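You operate a simulated robot arm through the tools that you are given. There is no shell and no other tool.

Carry out the task below with a simulated robot arm. There is one attempt and no reset: what you move stays moved.

JOB
Put things in order on the top of the vice bench. At the end: the yellow solenoid (marked "12 V") stands where the purple injector stood; the purple injector stands where the brown small box (marked "RINGS") stood; the grey solenoid (marked "24 V") stands where the yellow solenoid stood; the brown small box from the top of the vice bench stands where the white band ring stood; the white band ring stands on top of the white coils carton (marked "12 V"); whatever was shut is shut again. Leave all else as you found it, and nothing knocked over.

The check looks at the end state, three seconds after you hand in, the way a careful person would. Anything else that was tipped, shoved, dropped, spilled or broken makes it a failure.

ROBOT AND FRAMES
A 6-joint arm with a two-finger parallel gripper, fixed in place. Base frame: the origin is on the floor under the middle of its stand, x ahead of it, y to its left, z up; the work surface is at about z = 900. Readings come in mm, degrees, newtons and seconds.
With the tool pointing down near the work surface it reaches from about 360 to 760 mm from the base axis. Its first joint turns from -66.0 to 66.0 degrees. Payload 2.45 kg.
The TCP is the grasp point between the finger pads, 24 mm short of the fingertips. In the tool frame z runs along the fingers and y along their closing line. The gripper opens to 68 mm. The fingers are 17 mm wide and 10 mm thick; the gripper's body (40 by 70 mm) begins 41 mm behind the TCP.
Orientation is told as [roll, pitch, yaw] about the base's x, y, z axes, in that order, counted from this pose: with the fingers straight down and closing along the base's y, the tool's x points along the base's -x, its y along +y and its z along -z.

CONTROLS
- The arm moves only by the tool drive_tool. Its argument "motion" is one flat list of numbers, 6 for each row, row after row: the shift along the tool's x, y, z in mm, then the turn, a rotation vector about the tool's x, y, z in degrees. In form: [tx, ty, tz, ax, ay, az, tx, ty, tz, ax, ay, az, ...]. A call has 1 to 20 rows; each row shifts and turns the commanded pose from where the row before left it, along the tool's axes as they then stand. "grip" is the finger opening in mm, from 0 to 68, set as the call begins (left out, the last holds). Rows are played at 5 a second. More than 50 mm and 8.6 degrees between two rows, or a gripper value outside its range, and nothing of the call is played. A pose out of reach is approached as far as the arm can. The call stops where the force on the tool passes 40 N (or 10 N more than at its start, if that is more) or the arm is blocked; 0.2 s more then pass. Each finger travels about 108 mm/s and halts on what it meets, pressing with about 39 N; the grip force reading is that of the motor and also rises with nothing between the fingers. The clock runs only during rows and for 0.2 s after the last one: add rows that do not move to give the fingers time. It gives the time, the measured TCP pose, the force on the tool (base axes), the opening and the grip force at its end, in the units of the frame above (readings bear some noise), with the torque about the TCP (base axes, N m) and any sound that the robot's microphone picked up, and new pictures: "pictures" is both (left out), scene, wrist or none.
- Cameras (640 x 400 px; columns grow to the right, rows downward): "scene" is fixed at [172.1, 432.7, 1444.5]; the picture's right is [-0.60, -0.80, 0.00], its down [-0.60, 0.45, -0.66] and it looks along [0.53, -0.39, -0.75] (base axes); focal length 279 px, centre (320, 200). "wrist" rides on the gripper at [84, 11, -75] in the tool frame; the picture's right is [-0.13, 0.99, 0.00], its down [-0.60, -0.08, -0.79] and it looks along [-0.79, -0.10, 0.61] (tool axes); focal length 251 px, centre (320, 200). There is no depth. A picture from a camera that has moved, and an enlarged one, comes with that camera's place and axes in the base frame and with its lens.
- enlarge(camera, box): a new picture of the part [left, top, right, bottom] of that camera's present view, enlarged. It takes no simulated time.
- finish_job(): hands the job in; it is judged then, once.

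Places have to be worked out from the pictures, the camera data and where the tool is seen. Open the gripper and draw the arm clear of the work before you hand the job in, unless the task says otherwise.

The tools are called by a JSON object that holds its "fn" and its "kwargs". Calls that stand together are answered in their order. drive_tool: Moves the arm, as the interface text tells. Its arguments: {"type":"object","properties":{"motion":{"type":"array"},"grip":{"type":"number"},"pictures":{"type":"string","enum":["both","scene","wrist","none"]}},"required":["motion"]} The other tools are called the same way: enlarge (camera, box) takes an enlarged picture of a part of a camera's view; finish_job () hands the job in.

At the start:

```text
clock: 0.0
tool_pos: [328.8, 284.7, 1239.3]
ee_rot: [0.0, 0.0, 0.1]
force: [-0.1, -0.3, 0.2]
moment: [-0.01, 0.0, 0.02]
finger_gap: 68.1
gripper_force: 0.1
```

scene: 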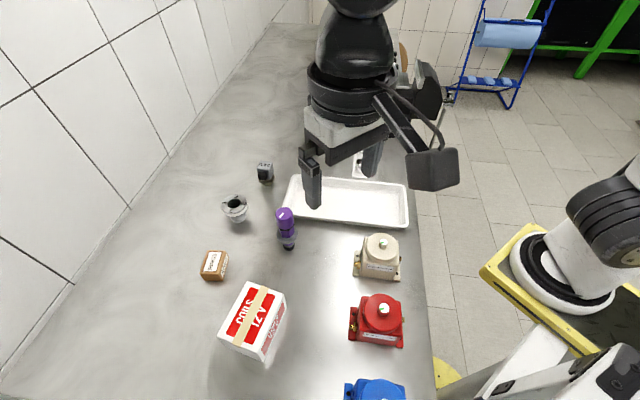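
wrist: 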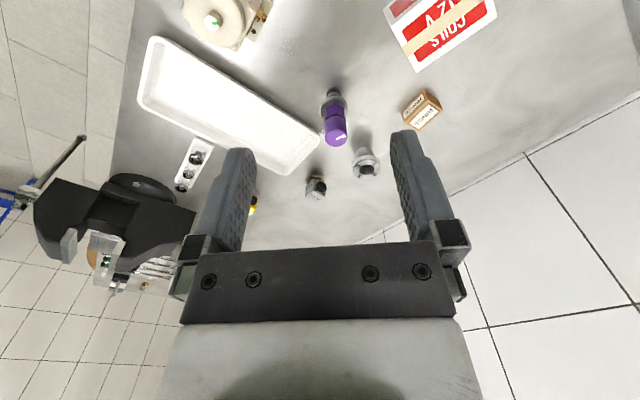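

The scene shows a bench with a purple injector, a band ring, a brown box, a coils carton, solenoids and a tray. I enlarge several parts of both views to identify everything before moving.

{"fn": "enlarge", "kwargs": {"camera": "scene", "box": [180, 140, 340, 240]}}

{"fn": "enlarge", "kwargs": {"camera": "scene", "box": [180, 230, 340, 380]}}

{"fn": "enlarge", "kwargs": {"camera": "scene", "box": [320, 220, 460, 400]}}

{"fn": "enlarge", "kwargs": {"camera": "wrist", "box": [120, 0, 400, 220]}}

{"fn": "enlarge", "kwargs": {"camera": "wrist", "box": [280, 0, 520, 220]}}

```text
4.00 times, centred on (260, 190) of scene
camera zoom: at [172.1, 432.7, 1444.5], right [-0.6, -0.8, 0.0], down [-0.6, 0.45, -0.66], along [0.53, -0.39, -0.75], focal length 1115 px, centre (560, 240)
```

zoom: 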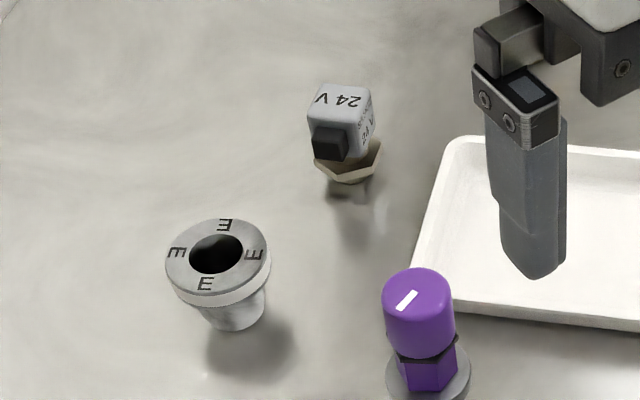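

```text
2.67 times, centred on (260, 305) of scene
camera zoom: at [172.1, 432.7, 1444.5], right [-0.6, -0.8, 0.0], down [-0.6, 0.45, -0.66], along [0.53, -0.39, -0.75], focal length 743 px, centre (480, -80)
```

zoom: 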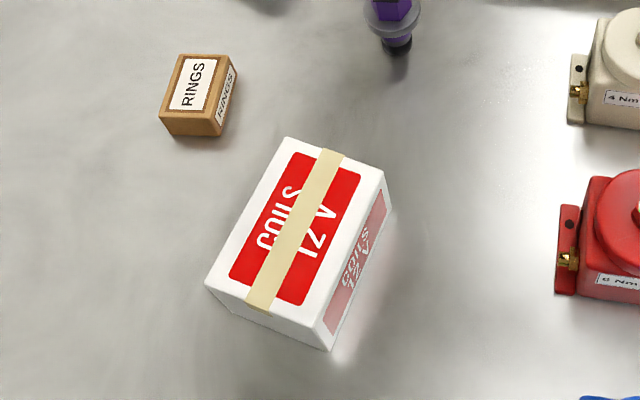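

```text
2.22 times, centred on (390, 310) of scene
camera zoom: at [172.1, 432.7, 1444.5], right [-0.6, -0.8, 0.0], down [-0.6, 0.45, -0.66], along [0.53, -0.39, -0.75], focal length 619 px, centre (164, -44)
```

zoom: 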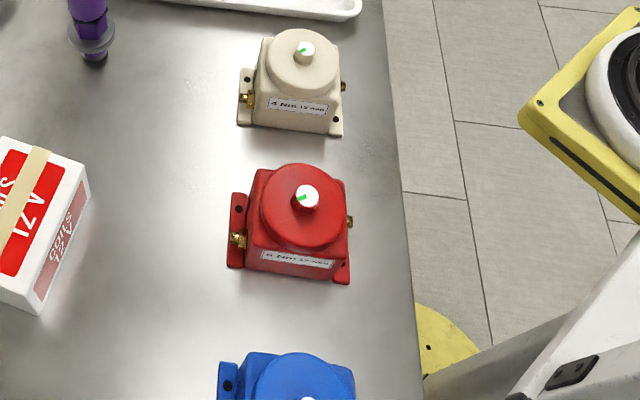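

```text
1.82 times, centred on (260, 110) of wrist
camera zoom: at [245.0, 295.1, 1315.1], right [0.13, 0.99, 0.0], down [0.6, -0.08, 0.79], along [0.79, -0.1, -0.61], focal length 457 px, centre (429, 364)
```

zoom: 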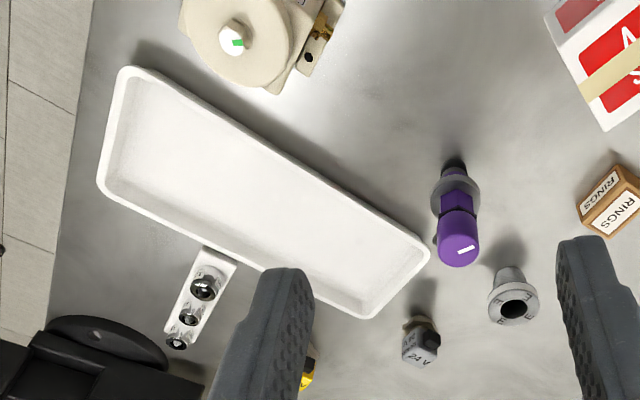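

```text
1.82 times, centred on (400, 110) of wrist
camera zoom: at [245.0, 295.1, 1315.1], right [0.13, 0.99, 0.0], down [0.6, -0.08, 0.79], along [0.79, -0.1, -0.61], focal length 457 px, centre (174, 364)
```

zoom: 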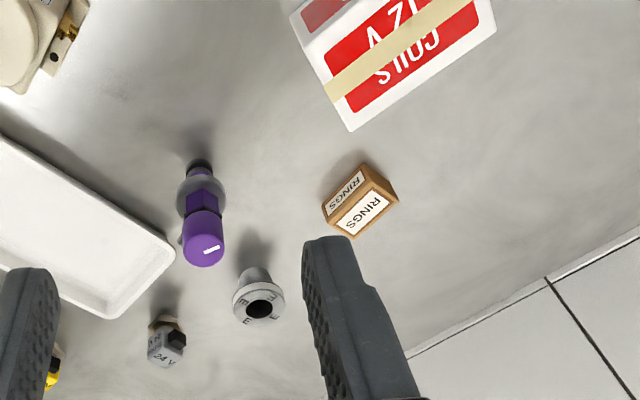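

I read the ring with the "E" marks near (620, 345), the grey solenoid near (690, 230) and the injector near (488, 289). The yellow solenoid is hidden behind the gripper, so I'll move the tool sideways, high above the bench, to see the rest.

{"fn": "drive_tool", "kwargs": {"motion": [0, -40, 0, 0, 0, 0, 0, -45, 0, 0, 0, 0, 0, -45, 0, 0, 0, 0, 0, -45, 0, 0, 0, 0, 0, -45, 0, 0, 0, 0, 0, -40, 0, 0, 0, 0, 0, 0, 0, 0, 0, 0], "grip": 68}}

```text
clock: 1.6
tool_pos: [375.5, 44.0, 1230.1]
ee_rot: [0.0, 0.1, 0.0]
force: [0.1, 0.5, -0.1]
moment: [-0.02, -0.04, 0.0]
finger_gap: 68.0
gripper_force: 0.1
out of reach, approached as far as the arm can: row 4, 5, 6
camera wrist: at [291.2, 53.6, 1305.8], right [0.13, 0.99, 0.0], down [0.61, -0.08, 0.79], along [0.79, -0.1, -0.61], focal length 251 px, centre (320, 200)
```

scene: 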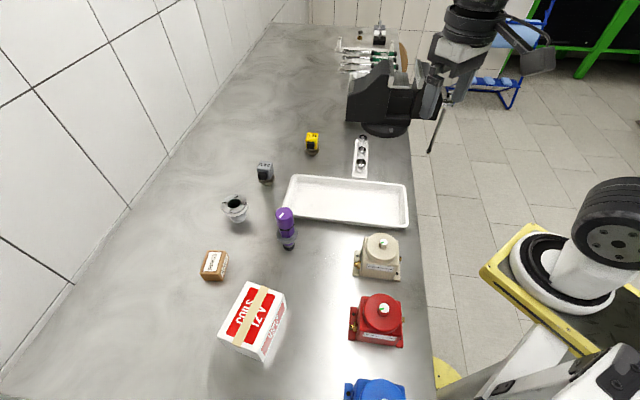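
wrist: 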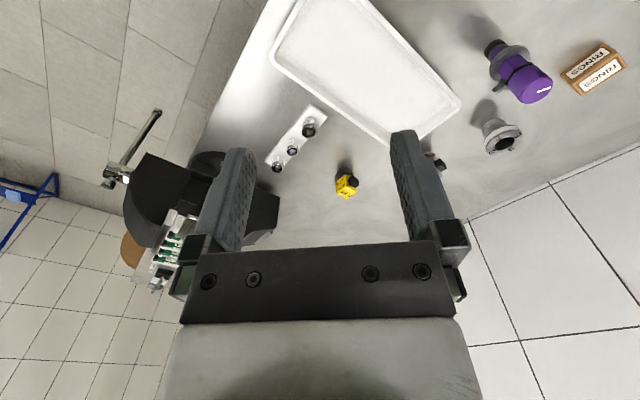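

The yellow solenoid is now visible near (728, 51). I enlarge the current views for finer detail of each object.

{"fn": "enlarge", "kwargs": {"camera": "scene", "box": [240, 110, 400, 210]}}

{"fn": "enlarge", "kwargs": {"camera": "scene", "box": [250, 190, 330, 260]}}

{"fn": "enlarge", "kwargs": {"camera": "scene", "box": [210, 180, 270, 230]}}

{"fn": "enlarge", "kwargs": {"camera": "scene", "box": [190, 240, 250, 290]}}

{"fn": "enlarge", "kwargs": {"camera": "scene", "box": [290, 130, 330, 160]}}

{"fn": "enlarge", "kwargs": {"camera": "wrist", "box": [260, 90, 420, 220]}}

{"fn": "enlarge", "kwargs": {"camera": "scene", "box": [320, 10, 480, 130]}}

```text
4.00 times, centred on (320, 160) of scene
camera zoom: at [172.1, 432.7, 1444.5], right [-0.6, -0.8, 0.0], down [-0.6, 0.45, -0.66], along [0.53, -0.39, -0.75], focal length 1115 px, centre (320, 360)
```

zoom: 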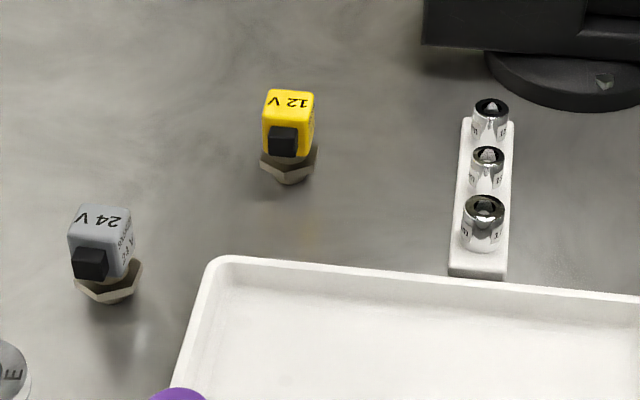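

```text
5.71 times, centred on (290, 225) of scene
camera zoom: at [172.1, 432.7, 1444.5], right [-0.6, -0.8, 0.0], down [-0.6, 0.45, -0.66], along [0.53, -0.39, -0.75], focal length 1593 px, centre (491, 57)
```

zoom: 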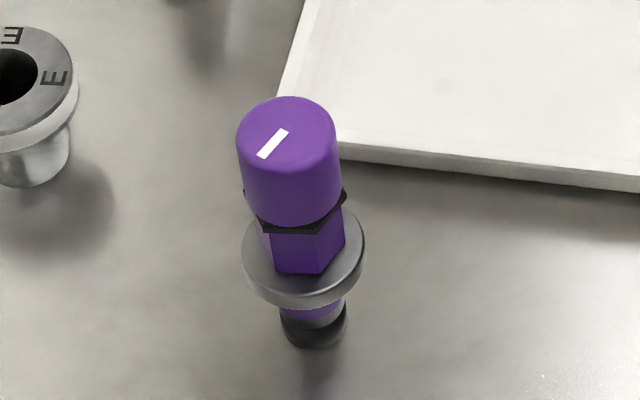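

```text
8.00 times, centred on (240, 205) of scene
camera zoom: at [172.1, 432.7, 1444.5], right [-0.6, -0.8, 0.0], down [-0.6, 0.45, -0.66], along [0.53, -0.39, -0.75], focal length 2230 px, centre (960, 160)
```

zoom: 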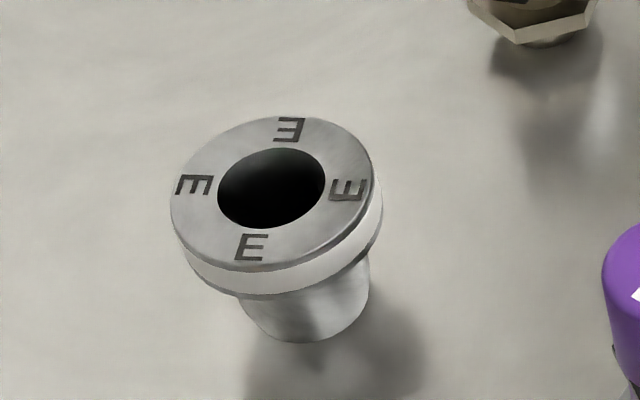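

```text
8.00 times, centred on (220, 265) of scene
camera zoom: at [172.1, 432.7, 1444.5], right [-0.6, -0.8, 0.0], down [-0.6, 0.45, -0.66], along [0.53, -0.39, -0.75], focal length 2230 px, centre (1120, -320)
```

zoom: 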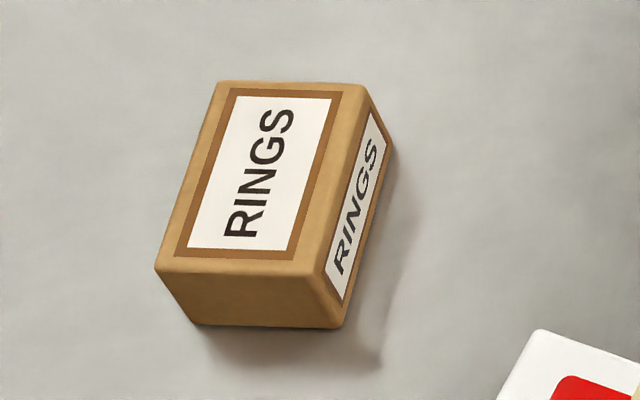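

```text
13.33 times, centred on (310, 145) of scene
camera zoom: at [172.1, 432.7, 1444.5], right [-0.6, -0.8, 0.0], down [-0.6, 0.45, -0.66], along [0.53, -0.39, -0.75], focal length 3717 px, centre (453, 933)
```

zoom: 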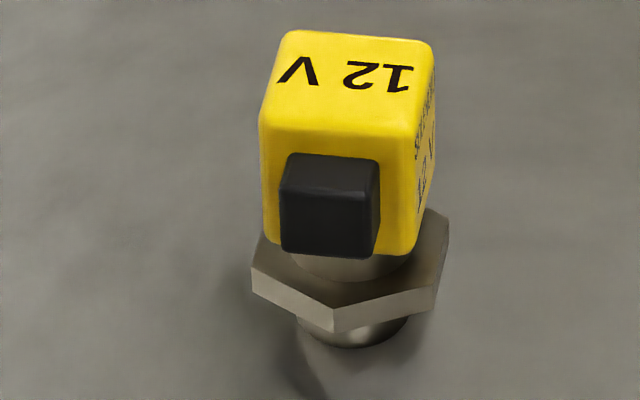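

```text
3.08 times, centred on (340, 155) of wrist
camera zoom: at [291.2, 53.6, 1305.8], right [0.13, 0.99, 0.0], down [0.61, -0.08, 0.79], along [0.79, -0.1, -0.61], focal length 774 px, centre (258, 338)
```

zoom: 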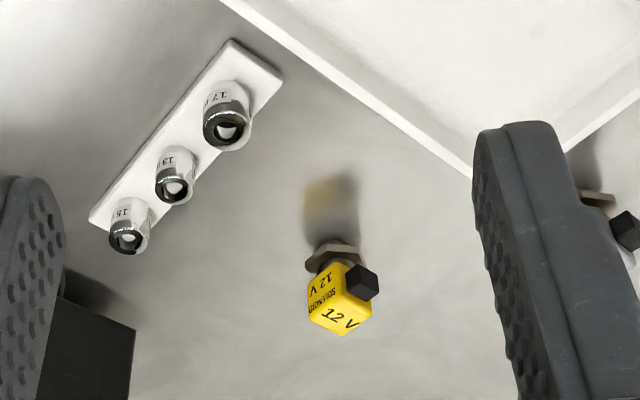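

```text
3.33 times, centred on (400, 70) of scene
camera zoom: at [172.1, 432.7, 1444.5], right [-0.6, -0.8, 0.0], down [-0.6, 0.45, -0.66], along [0.53, -0.39, -0.75], focal length 929 px, centre (53, 633)
```

zoom: 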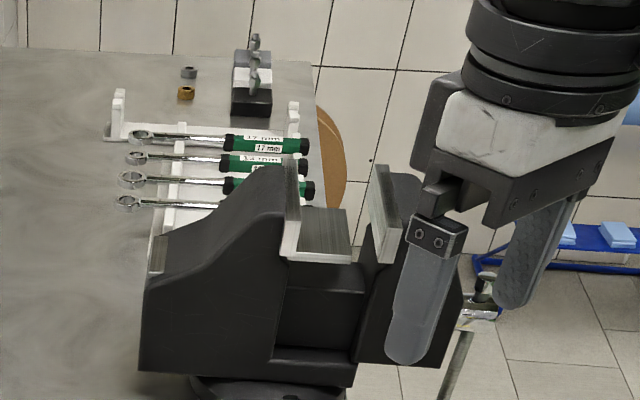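

The objects are clear: the "white band ring" is the flanged sleeve with the E marks near (632, 343). I'll fly to a viewing pose in front of it, staying high.

{"fn": "drive_tool", "kwargs": {"motion": [-23, 37, 10, 0, 0, 0, -23, 37, 10, 0, 0, 0, -23, 37, 10, 0, 0, 0, -23, 37, 10, 0, 0, 0, -23, 37, 10, 0, 0, 0, -23, 37, 10, 0, 0, 0, -23, 37, 10, 0, 0, 0, -23, 37, 10, 0, 0, 0, 0, 0, 0, 0, 0, 0], "grip": 68}}

```text
clock: 3.6
tool_pos: [560.9, 340.2, 1149.1]
ee_rot: [0.0, 0.0, 0.0]
force: [-0.3, 0.7, -0.4]
moment: [0.02, 0.0, -0.03]
finger_gap: 68.1
gripper_force: 0.2
camera wrist: at [476.4, 349.1, 1225.5], right [0.13, 0.99, 0.0], down [0.6, -0.08, 0.79], along [0.79, -0.1, -0.61], focal length 251 px, centre (320, 200)
```

scene: 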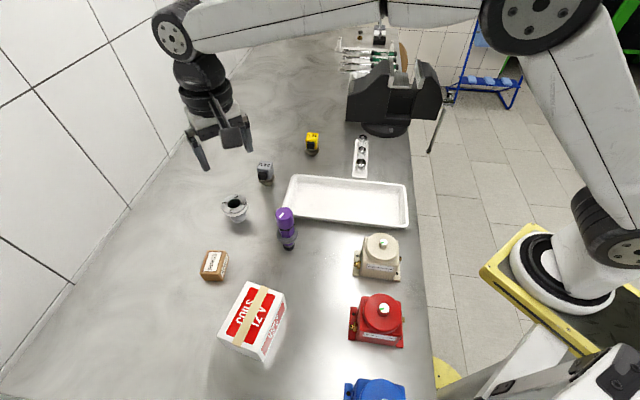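
wrist: 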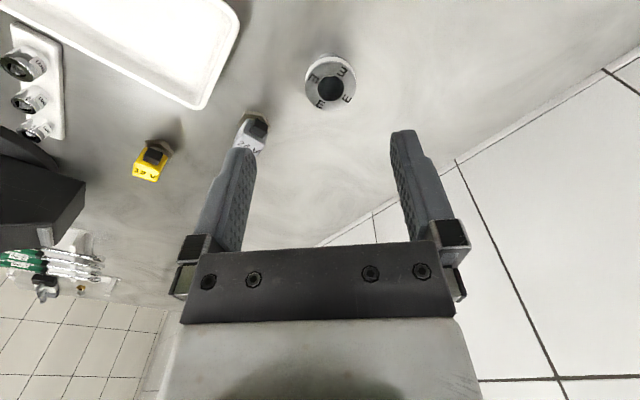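

The ring appears near (330, 83) in the wrist view; I enlarge it to measure its place, and the carton in the scene view.

{"fn": "enlarge", "kwargs": {"camera": "wrist", "box": [290, 40, 370, 120]}}

{"fn": "enlarge", "kwargs": {"camera": "scene", "box": [205, 270, 305, 370]}}

{"fn": "enlarge", "kwargs": {"camera": "scene", "box": [245, 150, 285, 190]}}

{"fn": "enlarge", "kwargs": {"camera": "wrist", "box": [120, 90, 280, 200]}}

```text
5.00 times, centred on (330, 80) of wrist
camera zoom: at [476.4, 349.1, 1225.5], right [0.13, 0.99, 0.0], down [0.6, -0.08, 0.79], along [0.79, -0.1, -0.61], focal length 1257 px, centre (270, 800)
```

zoom: 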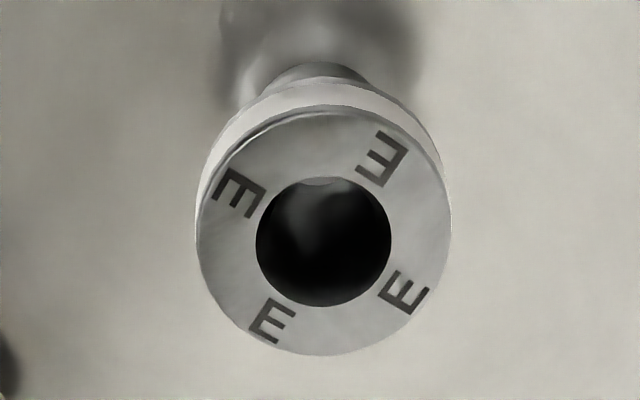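

```text
4.00 times, centred on (255, 320) of scene
camera zoom: at [172.1, 432.8, 1444.5], right [-0.6, -0.8, 0.0], down [-0.6, 0.45, -0.66], along [0.53, -0.39, -0.75], focal length 1115 px, centre (580, -280)
```

zoom: 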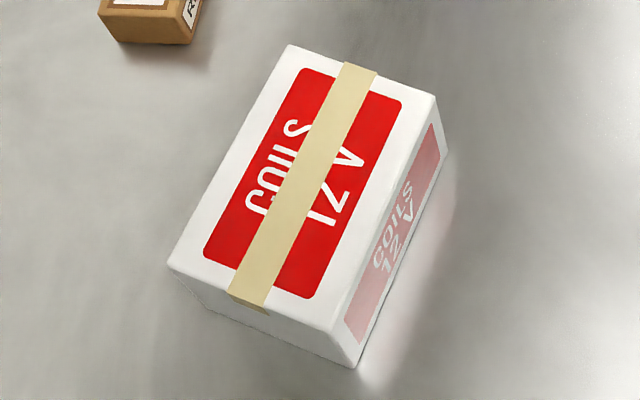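

```text
10.00 times, centred on (265, 170) of scene
camera zoom: at [172.1, 432.8, 1444.5], right [-0.6, -0.8, 0.0], down [-0.6, 0.45, -0.66], along [0.53, -0.39, -0.75], focal length 2787 px, centre (870, 500)
```

zoom: 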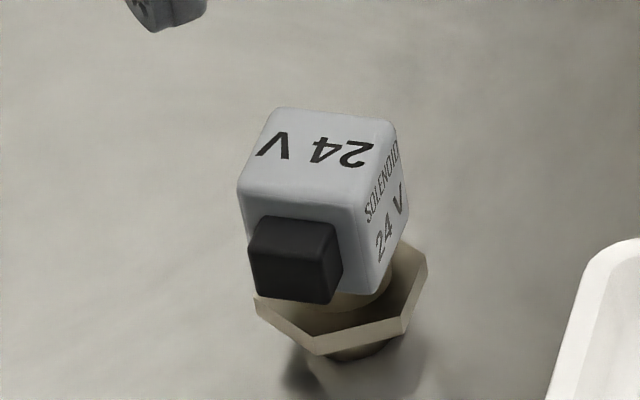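

```text
3.64 times, centred on (200, 145) of wrist
camera zoom: at [476.4, 349.1, 1225.5], right [0.13, 0.99, 0.0], down [0.6, -0.08, 0.79], along [0.79, -0.1, -0.61], focal length 914 px, centre (756, 400)
```

zoom: 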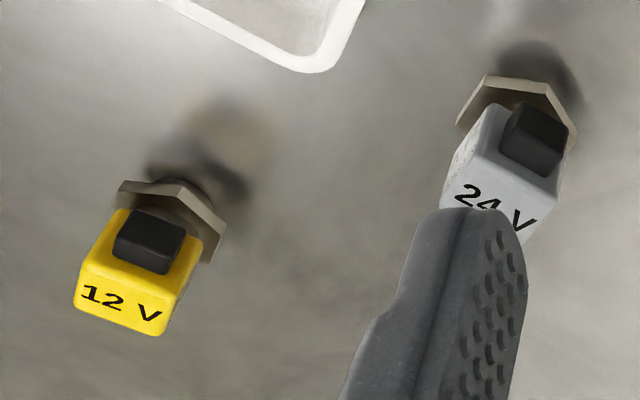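

The two cameras put the ring's centre near (618–632, 343), top about 950–960. I come down above it, fingertips still well above the flange, to measure from nearby.

{"fn": "drive_tool", "kwargs": {"motion": [-16, 0.7, 30, 0, 0, 0, -16, 0.7, 30, 0, 0, 0, -16, 0.7, 30, 0, 0, 0, -16, 0.7, 30, 0, 0, 0, 0, 0, 0, 0, 0, 0, 0, 0, 0, 0, 0, 0], "grip": 68}}

```text
clock: 5.0
tool_pos: [624.0, 340.7, 1030.0]
ee_rot: [0.0, 0.0, 0.1]
force: [-0.1, -0.6, 0.0]
moment: [0.0, -0.02, 0.0]
finger_gap: 67.9
gripper_force: 0.1
camera wrist: at [540.4, 351.3, 1105.8], right [0.13, 0.99, 0.0], down [0.6, -0.08, 0.79], along [0.79, -0.1, -0.61], focal length 251 px, centre (320, 200)
```

scene: 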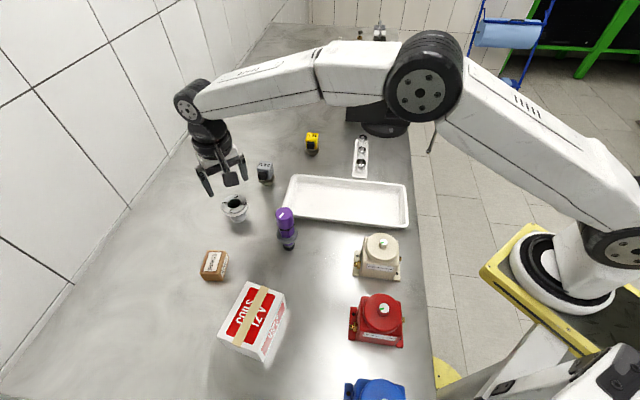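
wrist: 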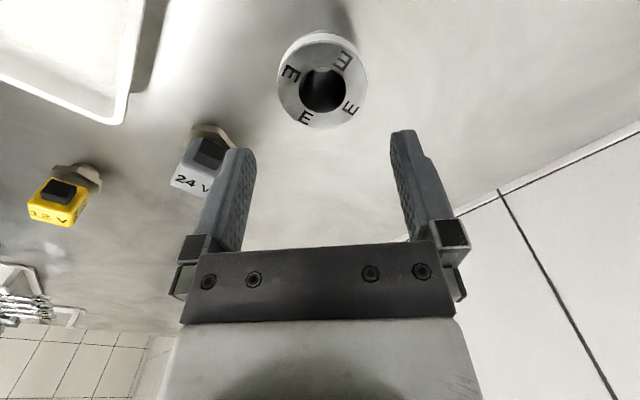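

The ring is now larger below the fingers. I enlarge to get its top circle exactly.

{"fn": "enlarge", "kwargs": {"camera": "wrist", "box": [262, 20, 382, 140]}}

{"fn": "enlarge", "kwargs": {"camera": "scene", "box": [180, 110, 290, 230]}}

```text
3.33 times, centred on (322, 80) of wrist
camera zoom: at [540.4, 351.3, 1105.8], right [0.13, 0.99, 0.0], down [0.6, -0.08, 0.79], along [0.79, -0.1, -0.61], focal length 838 px, centre (313, 600)
```

zoom: 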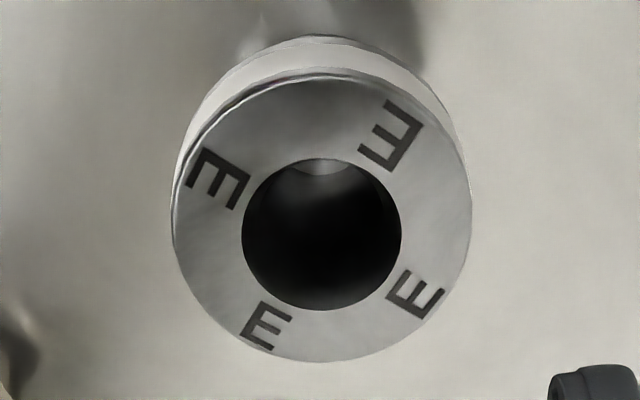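

```text
3.33 times, centred on (235, 170) of scene
camera zoom: at [172.1, 432.7, 1444.5], right [-0.6, -0.8, 0.0], down [-0.6, 0.45, -0.66], along [0.53, -0.39, -0.75], focal length 929 px, centre (603, 300)
```

zoom: 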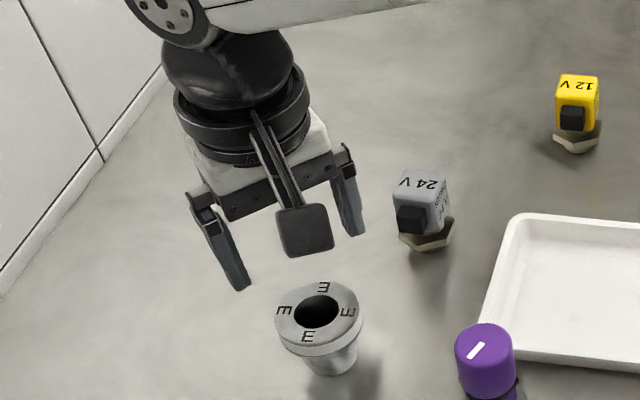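

From the edges of top and bore I get the ring's centre about +3.5 mm in x and +1.3 mm in y from the TCP, top at about 949 and flange about 58 mm. I correct this and go down to just above the flange to check.

{"fn": "drive_tool", "kwargs": {"motion": [-3.5, 1.3, 15, 0, 0, 0, 0, 0, 30, 0, 0, 0, 0, 0, 0, 0, 0, 0, 0, 0, 0, 0, 0, 0], "grip": 68}}

{"fn": "enlarge", "kwargs": {"camera": "wrist", "box": [220, 20, 420, 200]}}

{"fn": "enlarge", "kwargs": {"camera": "scene", "box": [190, 140, 280, 230]}}

```text
clock: 6.0
tool_pos: [628.8, 343.5, 986.2]
ee_rot: [0.0, 0.0, 0.0]
force: [0.7, -0.4, -0.7]
moment: [-0.02, -0.01, 0.0]
finger_gap: 67.9
gripper_force: 0.1
camera wrist: at [543.9, 352.8, 1061.0], right [0.13, 0.99, 0.0], down [0.6, -0.08, 0.79], along [0.79, -0.1, -0.61], focal length 251 px, centre (320, 200)
```

scene: 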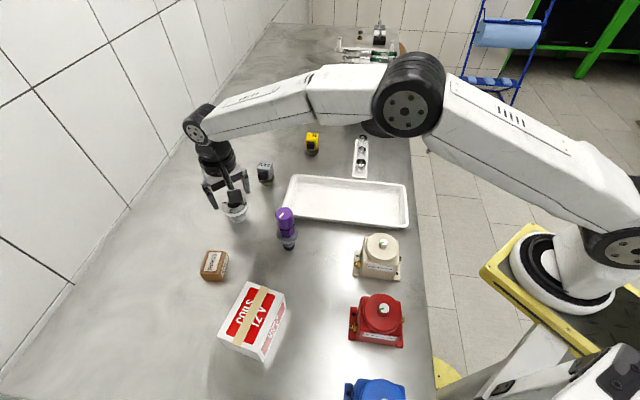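
wrist: 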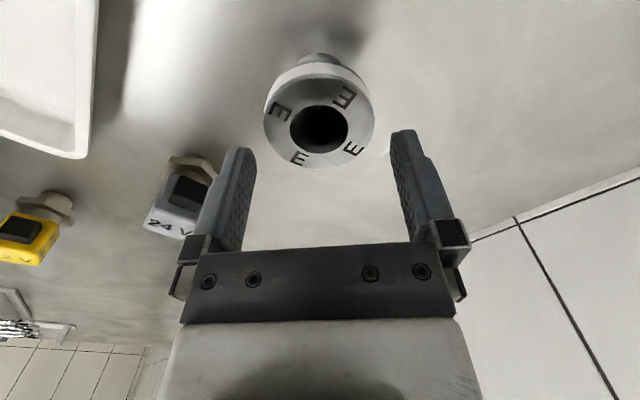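

```text
2.22 times, centred on (320, 110) of wrist
camera zoom: at [543.9, 352.8, 1061.0], right [0.13, 0.99, 0.0], down [0.6, -0.08, 0.79], along [0.79, -0.1, -0.61], focal length 559 px, centre (320, 400)
```

zoom: 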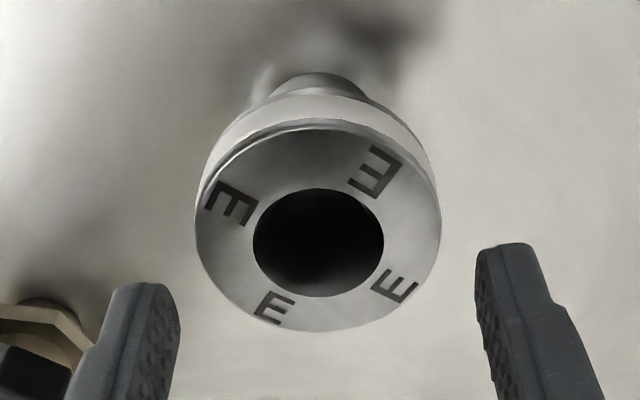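

```text
4.44 times, centred on (235, 185) of scene
camera zoom: at [172.1, 432.7, 1444.5], right [-0.6, -0.8, 0.0], down [-0.6, 0.45, -0.66], along [0.53, -0.39, -0.75], focal length 1239 px, centre (698, 267)
```

zoom: 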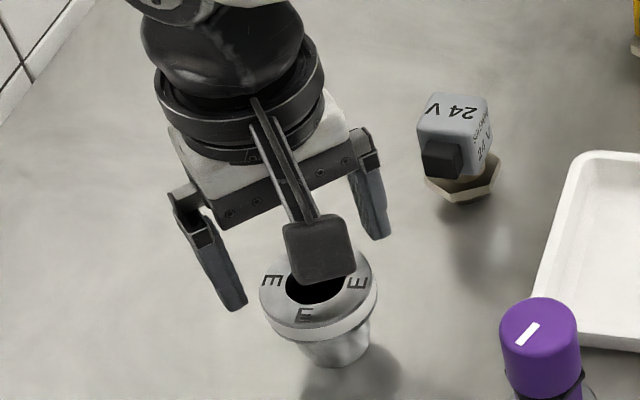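

The ring is within about 1 mm of centre between the fingers. I go down 42 mm so the pads straddle the flange.

{"fn": "drive_tool", "kwargs": {"motion": [-0.7, -0.5, 14, 0, 0, 0, 0, 0, 14, 0, 0, 0, 0, 0, 14, 0, 0, 0, 0, 0, 0, 0, 0, 0], "grip": 68}}

{"fn": "enlarge", "kwargs": {"camera": "scene", "box": [190, 150, 280, 240]}}

```text
clock: 7.0
tool_pos: [628.8, 342.8, 942.1]
ee_rot: [-0.1, 0.0, 0.1]
force: [-0.3, 0.1, 0.4]
moment: [0.01, 0.02, 0.0]
finger_gap: 67.9
gripper_force: 0.0
camera wrist: at [544.7, 352.3, 1018.8], right [0.13, 0.99, 0.0], down [0.6, -0.08, 0.79], along [0.79, -0.1, -0.61], focal length 251 px, centre (320, 200)
```

scene: 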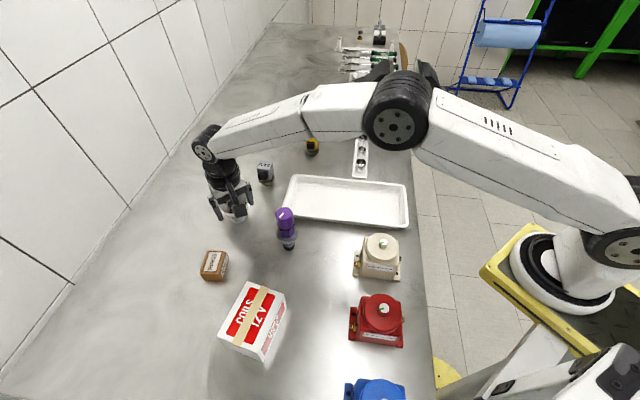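
wrist: 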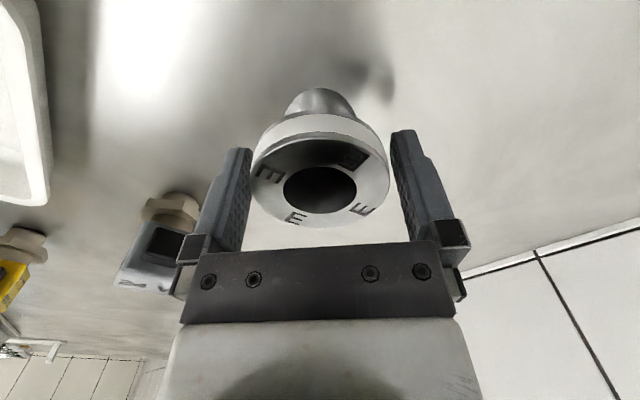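

```text
4.44 times, centred on (235, 195) of scene
camera zoom: at [172.1, 432.7, 1444.5], right [-0.6, -0.8, 0.0], down [-0.6, 0.45, -0.66], along [0.53, -0.39, -0.75], focal length 1239 px, centre (698, 222)
```

zoom: 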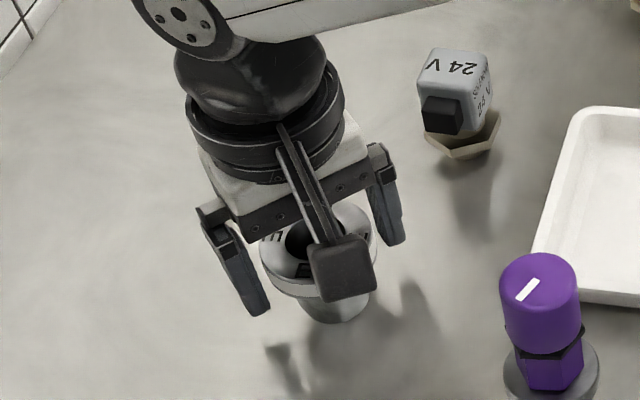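

Both fingers clear the flange evenly. I close the gripper on it without moving.

{"fn": "drive_tool", "kwargs": {"motion": [0, 0, 0, 0, 0, 0, 0, 0, 0, 0, 0, 0, 0, 0, 0, 0, 0, 0, 0, 0, 0, 0, 0, 0], "grip": 40}}

```text
clock: 8.0
tool_pos: [629.7, 341.7, 943.9]
ee_rot: [-0.1, 0.0, 0.0]
force: [0.1, 0.1, 0.5]
moment: [-0.02, -0.02, -0.01]
finger_gap: 57.0
gripper_force: 38.8
camera wrist: at [544.7, 352.3, 1018.9], right [0.13, 0.99, 0.0], down [0.6, -0.08, 0.79], along [0.79, -0.1, -0.61], focal length 251 px, centre (320, 200)
```

scene: 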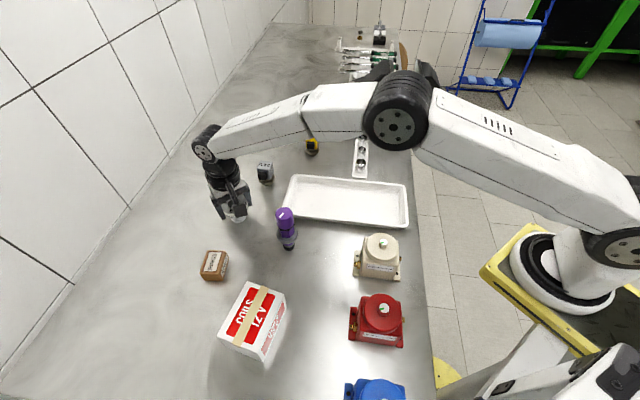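
wrist: 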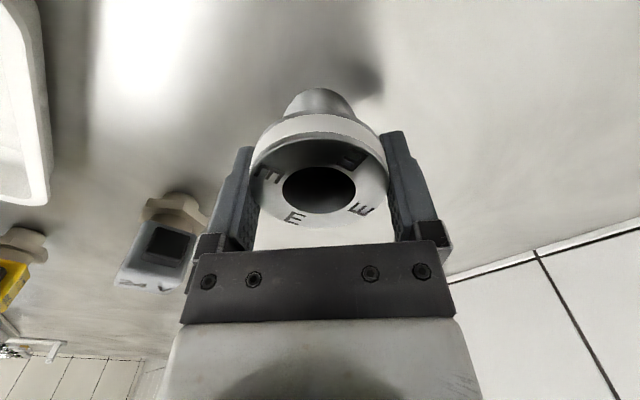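

The ring is held firmly at 57 mm. I lift it straight up slowly, then carry it high over to the carton, which I judge centred near (371, 426) with its top near 965.

{"fn": "drive_tool", "kwargs": {"motion": [0, 0, -10, 0, 0, 0, 0, 0, -25, 0, 0, 0, 0, 0, -40, 0, 0, 0, 0, 0, -45, 0, 0, 0, 0, 0, -45, 0, 0, 0, 0, 0, -12, 0, 0, 0, 0, 0, 0, 0, 0, 0], "grip": 40}}

```text
clock: 9.6
tool_pos: [629.1, 342.8, 1121.1]
ee_rot: [0.0, 0.1, -0.1]
force: [0.5, 0.2, -0.2]
moment: [0.01, -0.02, -0.03]
finger_gap: 40.3
gripper_force: 0.1
camera wrist: at [544.3, 353.0, 1197.6], right [0.13, 0.99, 0.0], down [0.6, -0.08, 0.79], along [0.79, -0.1, -0.61], focal length 251 px, centre (320, 200)
```

scene: 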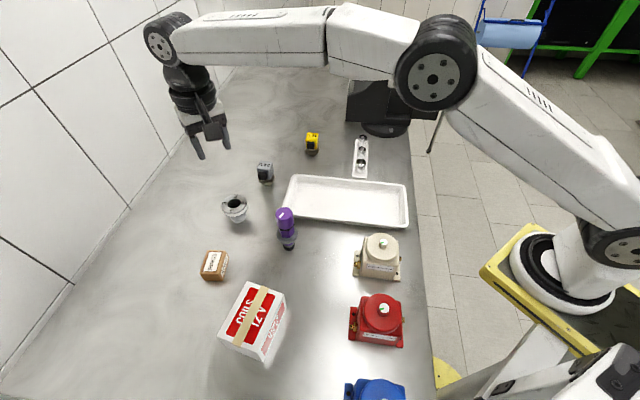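
wrist: 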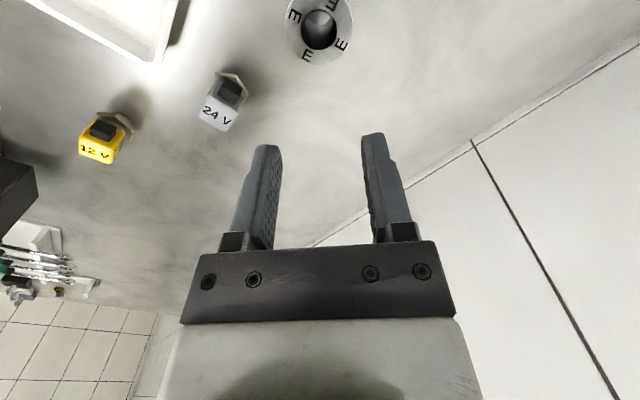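

The fingers closed to 40 mm while lifting: the ring slipped out and seems to still stand on the bench. I enlarge it in both views to see whether it moved or is upright.

{"fn": "enlarge", "kwargs": {"camera": "scene", "box": [210, 180, 270, 230]}}

{"fn": "enlarge", "kwargs": {"camera": "wrist", "box": [260, 0, 380, 80]}}

{"fn": "enlarge", "kwargs": {"camera": "wrist", "box": [200, 110, 440, 260]}}

```text
8.00 times, centred on (240, 205) of scene
camera zoom: at [172.1, 432.7, 1444.5], right [-0.6, -0.8, 0.0], down [-0.6, 0.45, -0.66], along [0.53, -0.39, -0.75], focal length 2230 px, centre (960, 160)
```

zoom: 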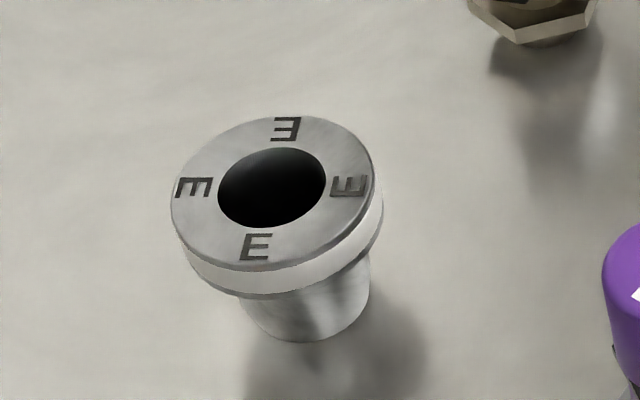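

```text
5.00 times, centred on (320, 40) of wrist
camera zoom: at [544.3, 353.0, 1197.6], right [0.13, 0.99, 0.0], down [0.6, -0.08, 0.79], along [0.79, -0.1, -0.61], focal length 1257 px, centre (320, 1000)
```

zoom: 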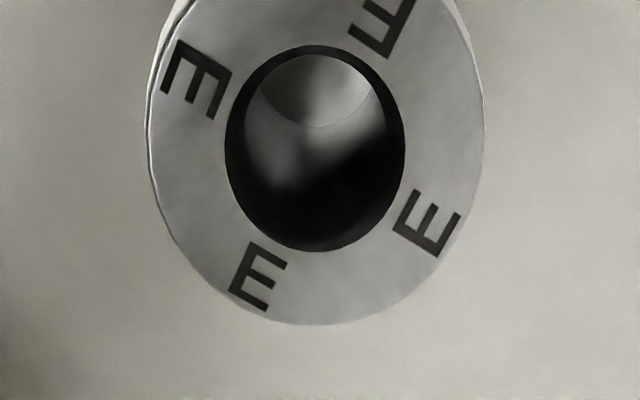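

```text
2.67 times, centred on (320, 185) of wrist
camera zoom: at [544.3, 353.0, 1197.6], right [0.13, 0.99, 0.0], down [0.6, -0.08, 0.79], along [0.79, -0.1, -0.61], focal length 670 px, centre (320, 240)
```

zoom: 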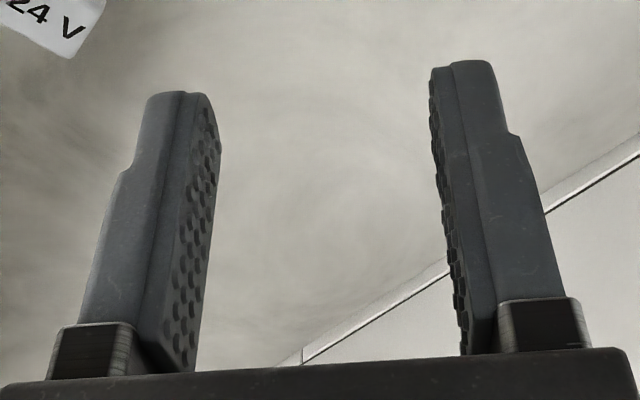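

The ring still stands at its place, practically unmoved; the grip simply slid off the flange. I'll open, go back down a bit deeper, and this time close and lift in very small steps while watching the force.

{"fn": "drive_tool", "kwargs": {"motion": [0.5, -0.4, 0, 0, 0, 0, 0, 0, 40, 0, 0, 0, 0, 0, 40, 0, 0, 0, 0, 0, 40, 0, 0, 0, 0, 0, 20, 0, 0, 0, 0, 0, 20, 0, 0, 0, 0, 0, 15, 0, 0, 0, 0, 0, 10, 0, 0, 0, 0, 0, 0, 0, 0, 0], "grip": 68}}

{"fn": "enlarge", "kwargs": {"camera": "wrist", "box": [220, 70, 420, 260]}}

```text
clock: 11.6
tool_pos: [628.8, 343.1, 933.6]
ee_rot: [0.1, 0.1, -0.1]
force: [0.2, 0.0, 0.3]
moment: [0.01, 0.02, 0.03]
finger_gap: 68.0
gripper_force: 0.0
camera wrist: at [543.8, 352.5, 1010.9], right [0.13, 0.99, 0.0], down [0.6, -0.08, 0.79], along [0.79, -0.1, -0.61], focal length 251 px, centre (320, 200)
```

scene: 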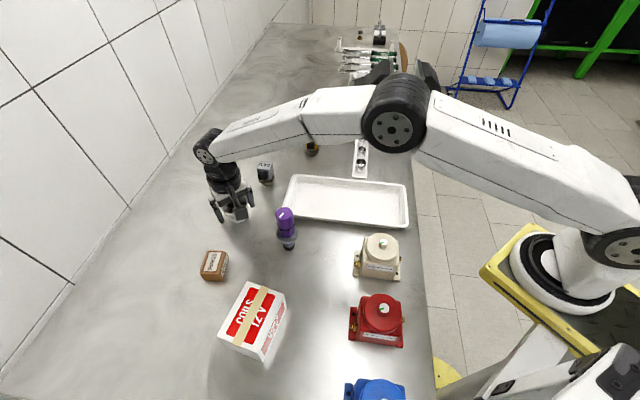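
wrist: 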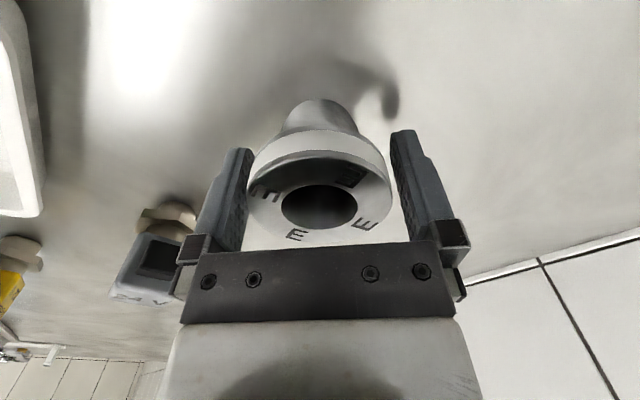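

```text
2.11 times, centred on (320, 165) of wrist
camera zoom: at [543.8, 352.5, 1010.9], right [0.13, 0.99, 0.0], down [0.6, -0.08, 0.79], along [0.79, -0.1, -0.61], focal length 529 px, centre (320, 274)
```

zoom: 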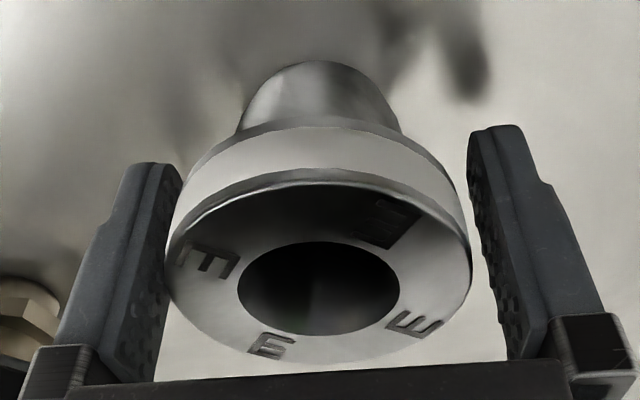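

The ring is centred. I close at this deeper grip, with time for the fingers to settle.

{"fn": "drive_tool", "kwargs": {"motion": [0, 0, 0, 0, 0, 0, 0, 0, 0, 0, 0, 0, 0, 0, 0, 0, 0, 0, 0, 0, 0, 0, 0, 0, 0, 0, 0, 0, 0, 0], "grip": 0, "pictures": "wrist"}}

{"fn": "drive_tool", "kwargs": {"motion": [0, 0, -1, 0, 0, 0, 0, 0, -1, 0, 0, 0, 0, 0, -1, 0, 0, 0], "grip": 0, "pictures": "wrist"}}

```text
clock: 12.8
tool_pos: [628.3, 341.5, 935.0]
ee_rot: [0.1, -0.1, -0.1]
force: [0.4, -1.3, 0.7]
moment: [0.03, 0.02, 0.01]
finger_gap: 57.0
gripper_force: 39.2
camera wrist: at [543.8, 352.5, 1011.0], right [0.13, 0.99, 0.0], down [0.6, -0.08, 0.79], along [0.79, -0.1, -0.61], focal length 251 px, centre (320, 200)
```

wrist: 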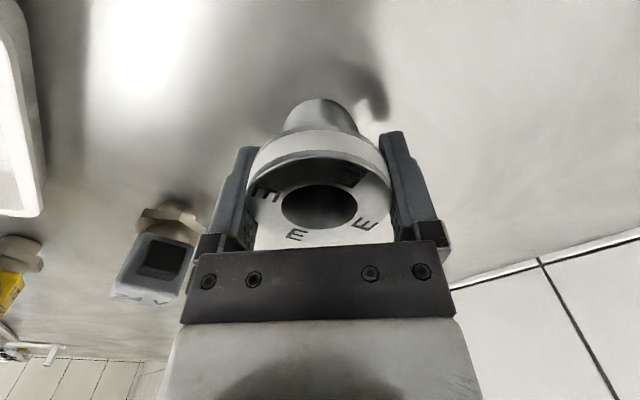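

```text
clock: 13.6
tool_pos: [628.3, 342.0, 937.7]
ee_rot: [0.1, 0.0, 0.0]
force: [0.3, -1.1, -2.2]
moment: [0.03, -0.02, 0.0]
finger_gap: 56.9
gripper_force: 39.1
camera wrist: at [543.6, 352.4, 1014.2], right [0.13, 0.99, 0.0], down [0.6, -0.08, 0.79], along [0.79, -0.1, -0.61], focal length 251 px, centre (320, 200)
```

wrist: 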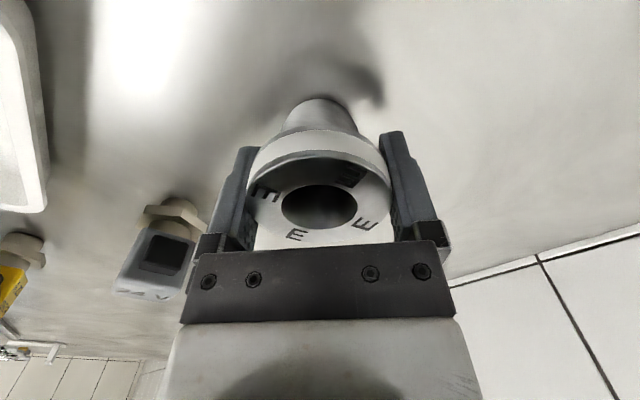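

The ring stays fixed in the fingers and the force shows about 2.5 N of weight carried, so it is lifting. I continue gently.

{"fn": "drive_tool", "kwargs": {"motion": [0, 0, -2, 0, 0, 0, 0, 0, -3, 0, 0, 0, 0, 0, -3, 0, 0, 0, 0, 0, -3, 0, 0, 0, 0, 0, -2, 0, 0, 0, 0, 0, 0, 0, 0, 0], "grip": 0}}

```text
clock: 15.0
tool_pos: [627.8, 341.9, 950.8]
ee_rot: [-0.1, -0.1, 0.0]
force: [-0.3, 0.8, -2.1]
moment: [0.04, -0.01, -0.01]
finger_gap: 56.8
gripper_force: 38.9
camera wrist: at [543.9, 352.0, 1026.8], right [0.13, 0.99, 0.0], down [0.6, -0.08, 0.79], along [0.79, -0.1, -0.61], focal length 251 px, centre (320, 200)
```

scene: 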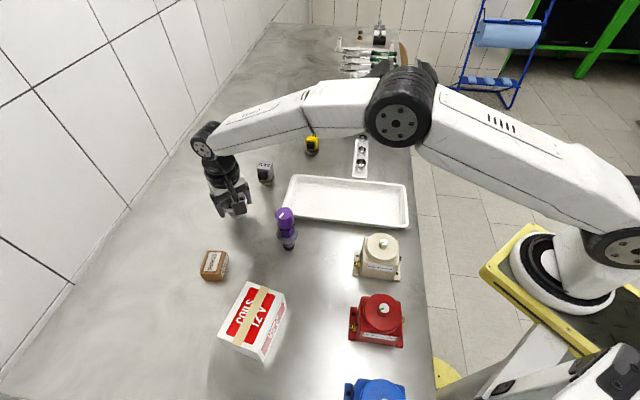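
wrist: 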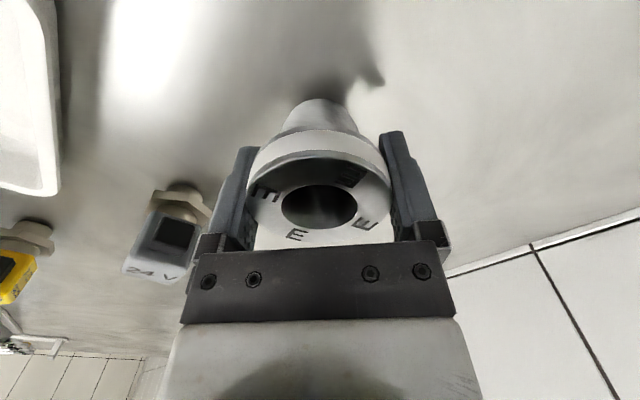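

Still holding with steady force. I raise it gradually to TCP z about 1050, with gentle ramps.

{"fn": "drive_tool", "kwargs": {"motion": [0, 0, -3, 0, 0, 0, 0, 0, -5, 0, 0, 0, 0, 0, -7, 0, 0, 0, 0, 0, -9, 0, 0, 0, 0, 0, -10, 0, 0, 0, 0, 0, -10, 0, 0, 0, 0, 0, -10, 0, 0, 0, 0, 0, -10, 0, 0, 0, 0, 0, -10, 0, 0, 0, 0, 0, -10, 0, 0, 0, 0, 0, -8, 0, 0, 0, 0, 0, -5, 0, 0, 0, 0, 0, -3, 0, 0, 0, 0, 0, 0, 0, 0, 0], "grip": 0}}

```text
clock: 18.0
tool_pos: [628.5, 342.4, 1050.8]
ee_rot: [0.0, 0.1, 0.0]
force: [0.9, -0.1, -0.9]
moment: [0.0, -0.02, -0.01]
finger_gap: 57.0
gripper_force: 38.5
camera wrist: at [543.9, 352.3, 1126.9], right [0.13, 0.99, 0.0], down [0.6, -0.08, 0.79], along [0.79, -0.1, -0.61], focal length 251 px, centre (320, 200)
```

scene: 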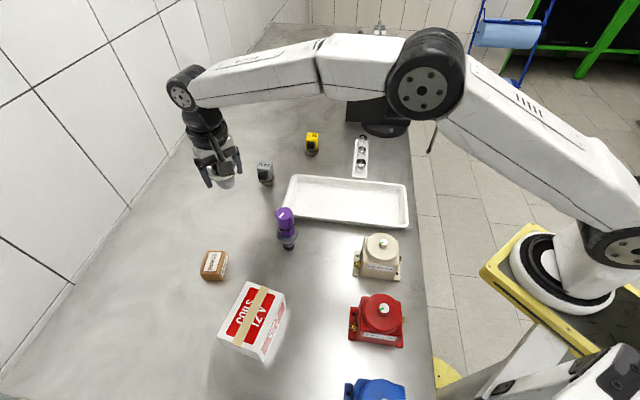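
wrist: 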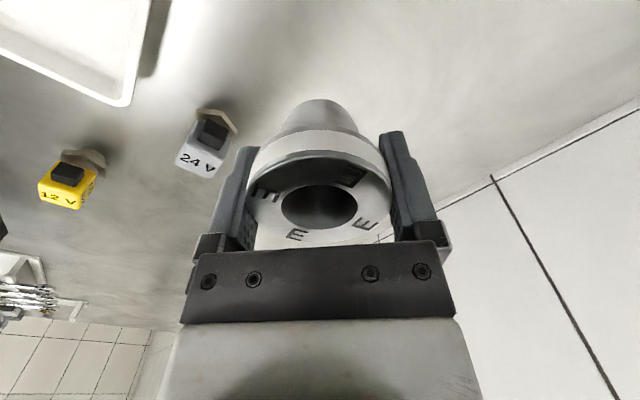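

The ring is held well when accelerations are gentle. I carry it over toward the carton at moderate speed with ramps.

{"fn": "drive_tool", "kwargs": {"motion": [3.8, 1.24, 0, 0, 0, 0, 7.6, 2.49, 0, 0, 0, 0, 11.4, 3.73, 0, 0, 0, 0, 14.25, 4.67, 0, 0, 0, 0, 14.25, 4.67, 0, 0, 0, 0, 14.25, 4.67, 0, 0, 0, 0, 14.25, 4.67, 0, 0, 0, 0, 14.25, 4.67, 0, 0, 0, 0, 14.25, 4.67, 0, 0, 0, 0, 14.25, 4.67, 0, 0, 0, 0, 14.25, 4.67, 0, 0, 0, 0, 14.25, 4.67, 0, 0, 0, 0, 14.25, 4.67, 0, 0, 0, 0, 14.25, 4.67, 0, 0, 0, 0, 14.25, 4.67, 0, 0, 0, 0, 14.25, 4.67, 0, 0, 0, 0, 14.25, 4.67, 0, 0, 0, 0, 11.4, 3.73, 0, 0, 0, 0, 7.6, 2.49, 0, 0, 0, 0, 3.8, 1.24, 0, 0, 0, 0], "grip": 0}}

```text
clock: 22.2
tool_pos: [384.2, 423.8, 1051.5]
ee_rot: [0.0, 0.0, 0.0]
force: [-0.3, -0.3, -1.1]
moment: [0.0, -0.02, 0.0]
finger_gap: 56.7
gripper_force: 38.9
camera wrist: at [299.7, 433.3, 1127.1], right [0.13, 0.99, 0.0], down [0.6, -0.08, 0.79], along [0.79, -0.1, -0.61], focal length 251 px, centre (320, 200)
```

scene: 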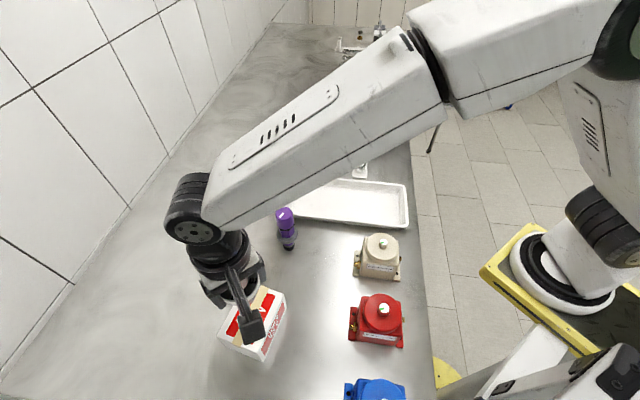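
wrist: 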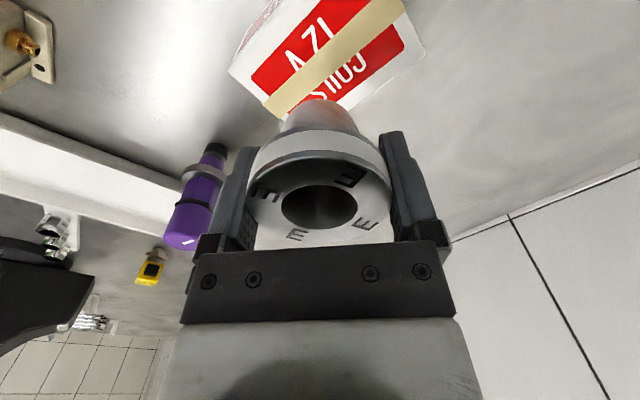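

The carton is visible past the ring. I enlarge the wrist view to find its corners.

{"fn": "enlarge", "kwargs": {"camera": "wrist", "box": [210, 0, 440, 144]}}

{"fn": "enlarge", "kwargs": {"camera": "scene", "box": [180, 230, 310, 370]}}

```text
2.78 times, centred on (325, 72) of wrist
camera zoom: at [299.7, 433.3, 1127.1], right [0.13, 0.99, 0.0], down [0.6, -0.08, 0.79], along [0.79, -0.1, -0.61], focal length 698 px, centre (306, 556)
```

zoom: 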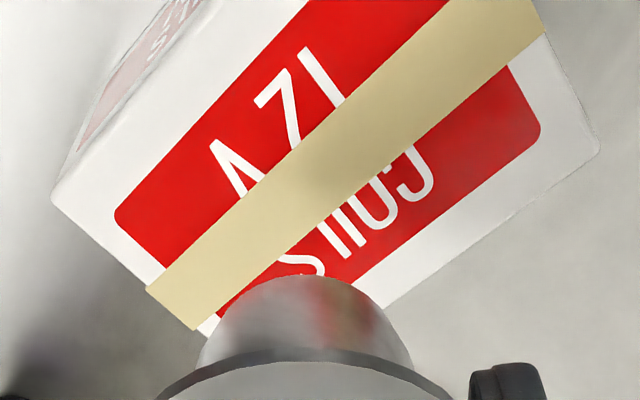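

```text
2.86 times, centred on (245, 300) of scene
camera zoom: at [172.1, 432.8, 1444.5], right [-0.6, -0.8, 0.0], down [-0.6, 0.45, -0.66], along [0.53, -0.39, -0.75], focal length 796 px, centre (534, -86)
```

zoom: 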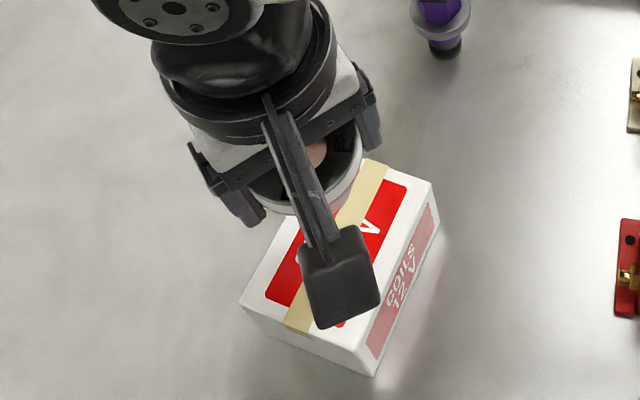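

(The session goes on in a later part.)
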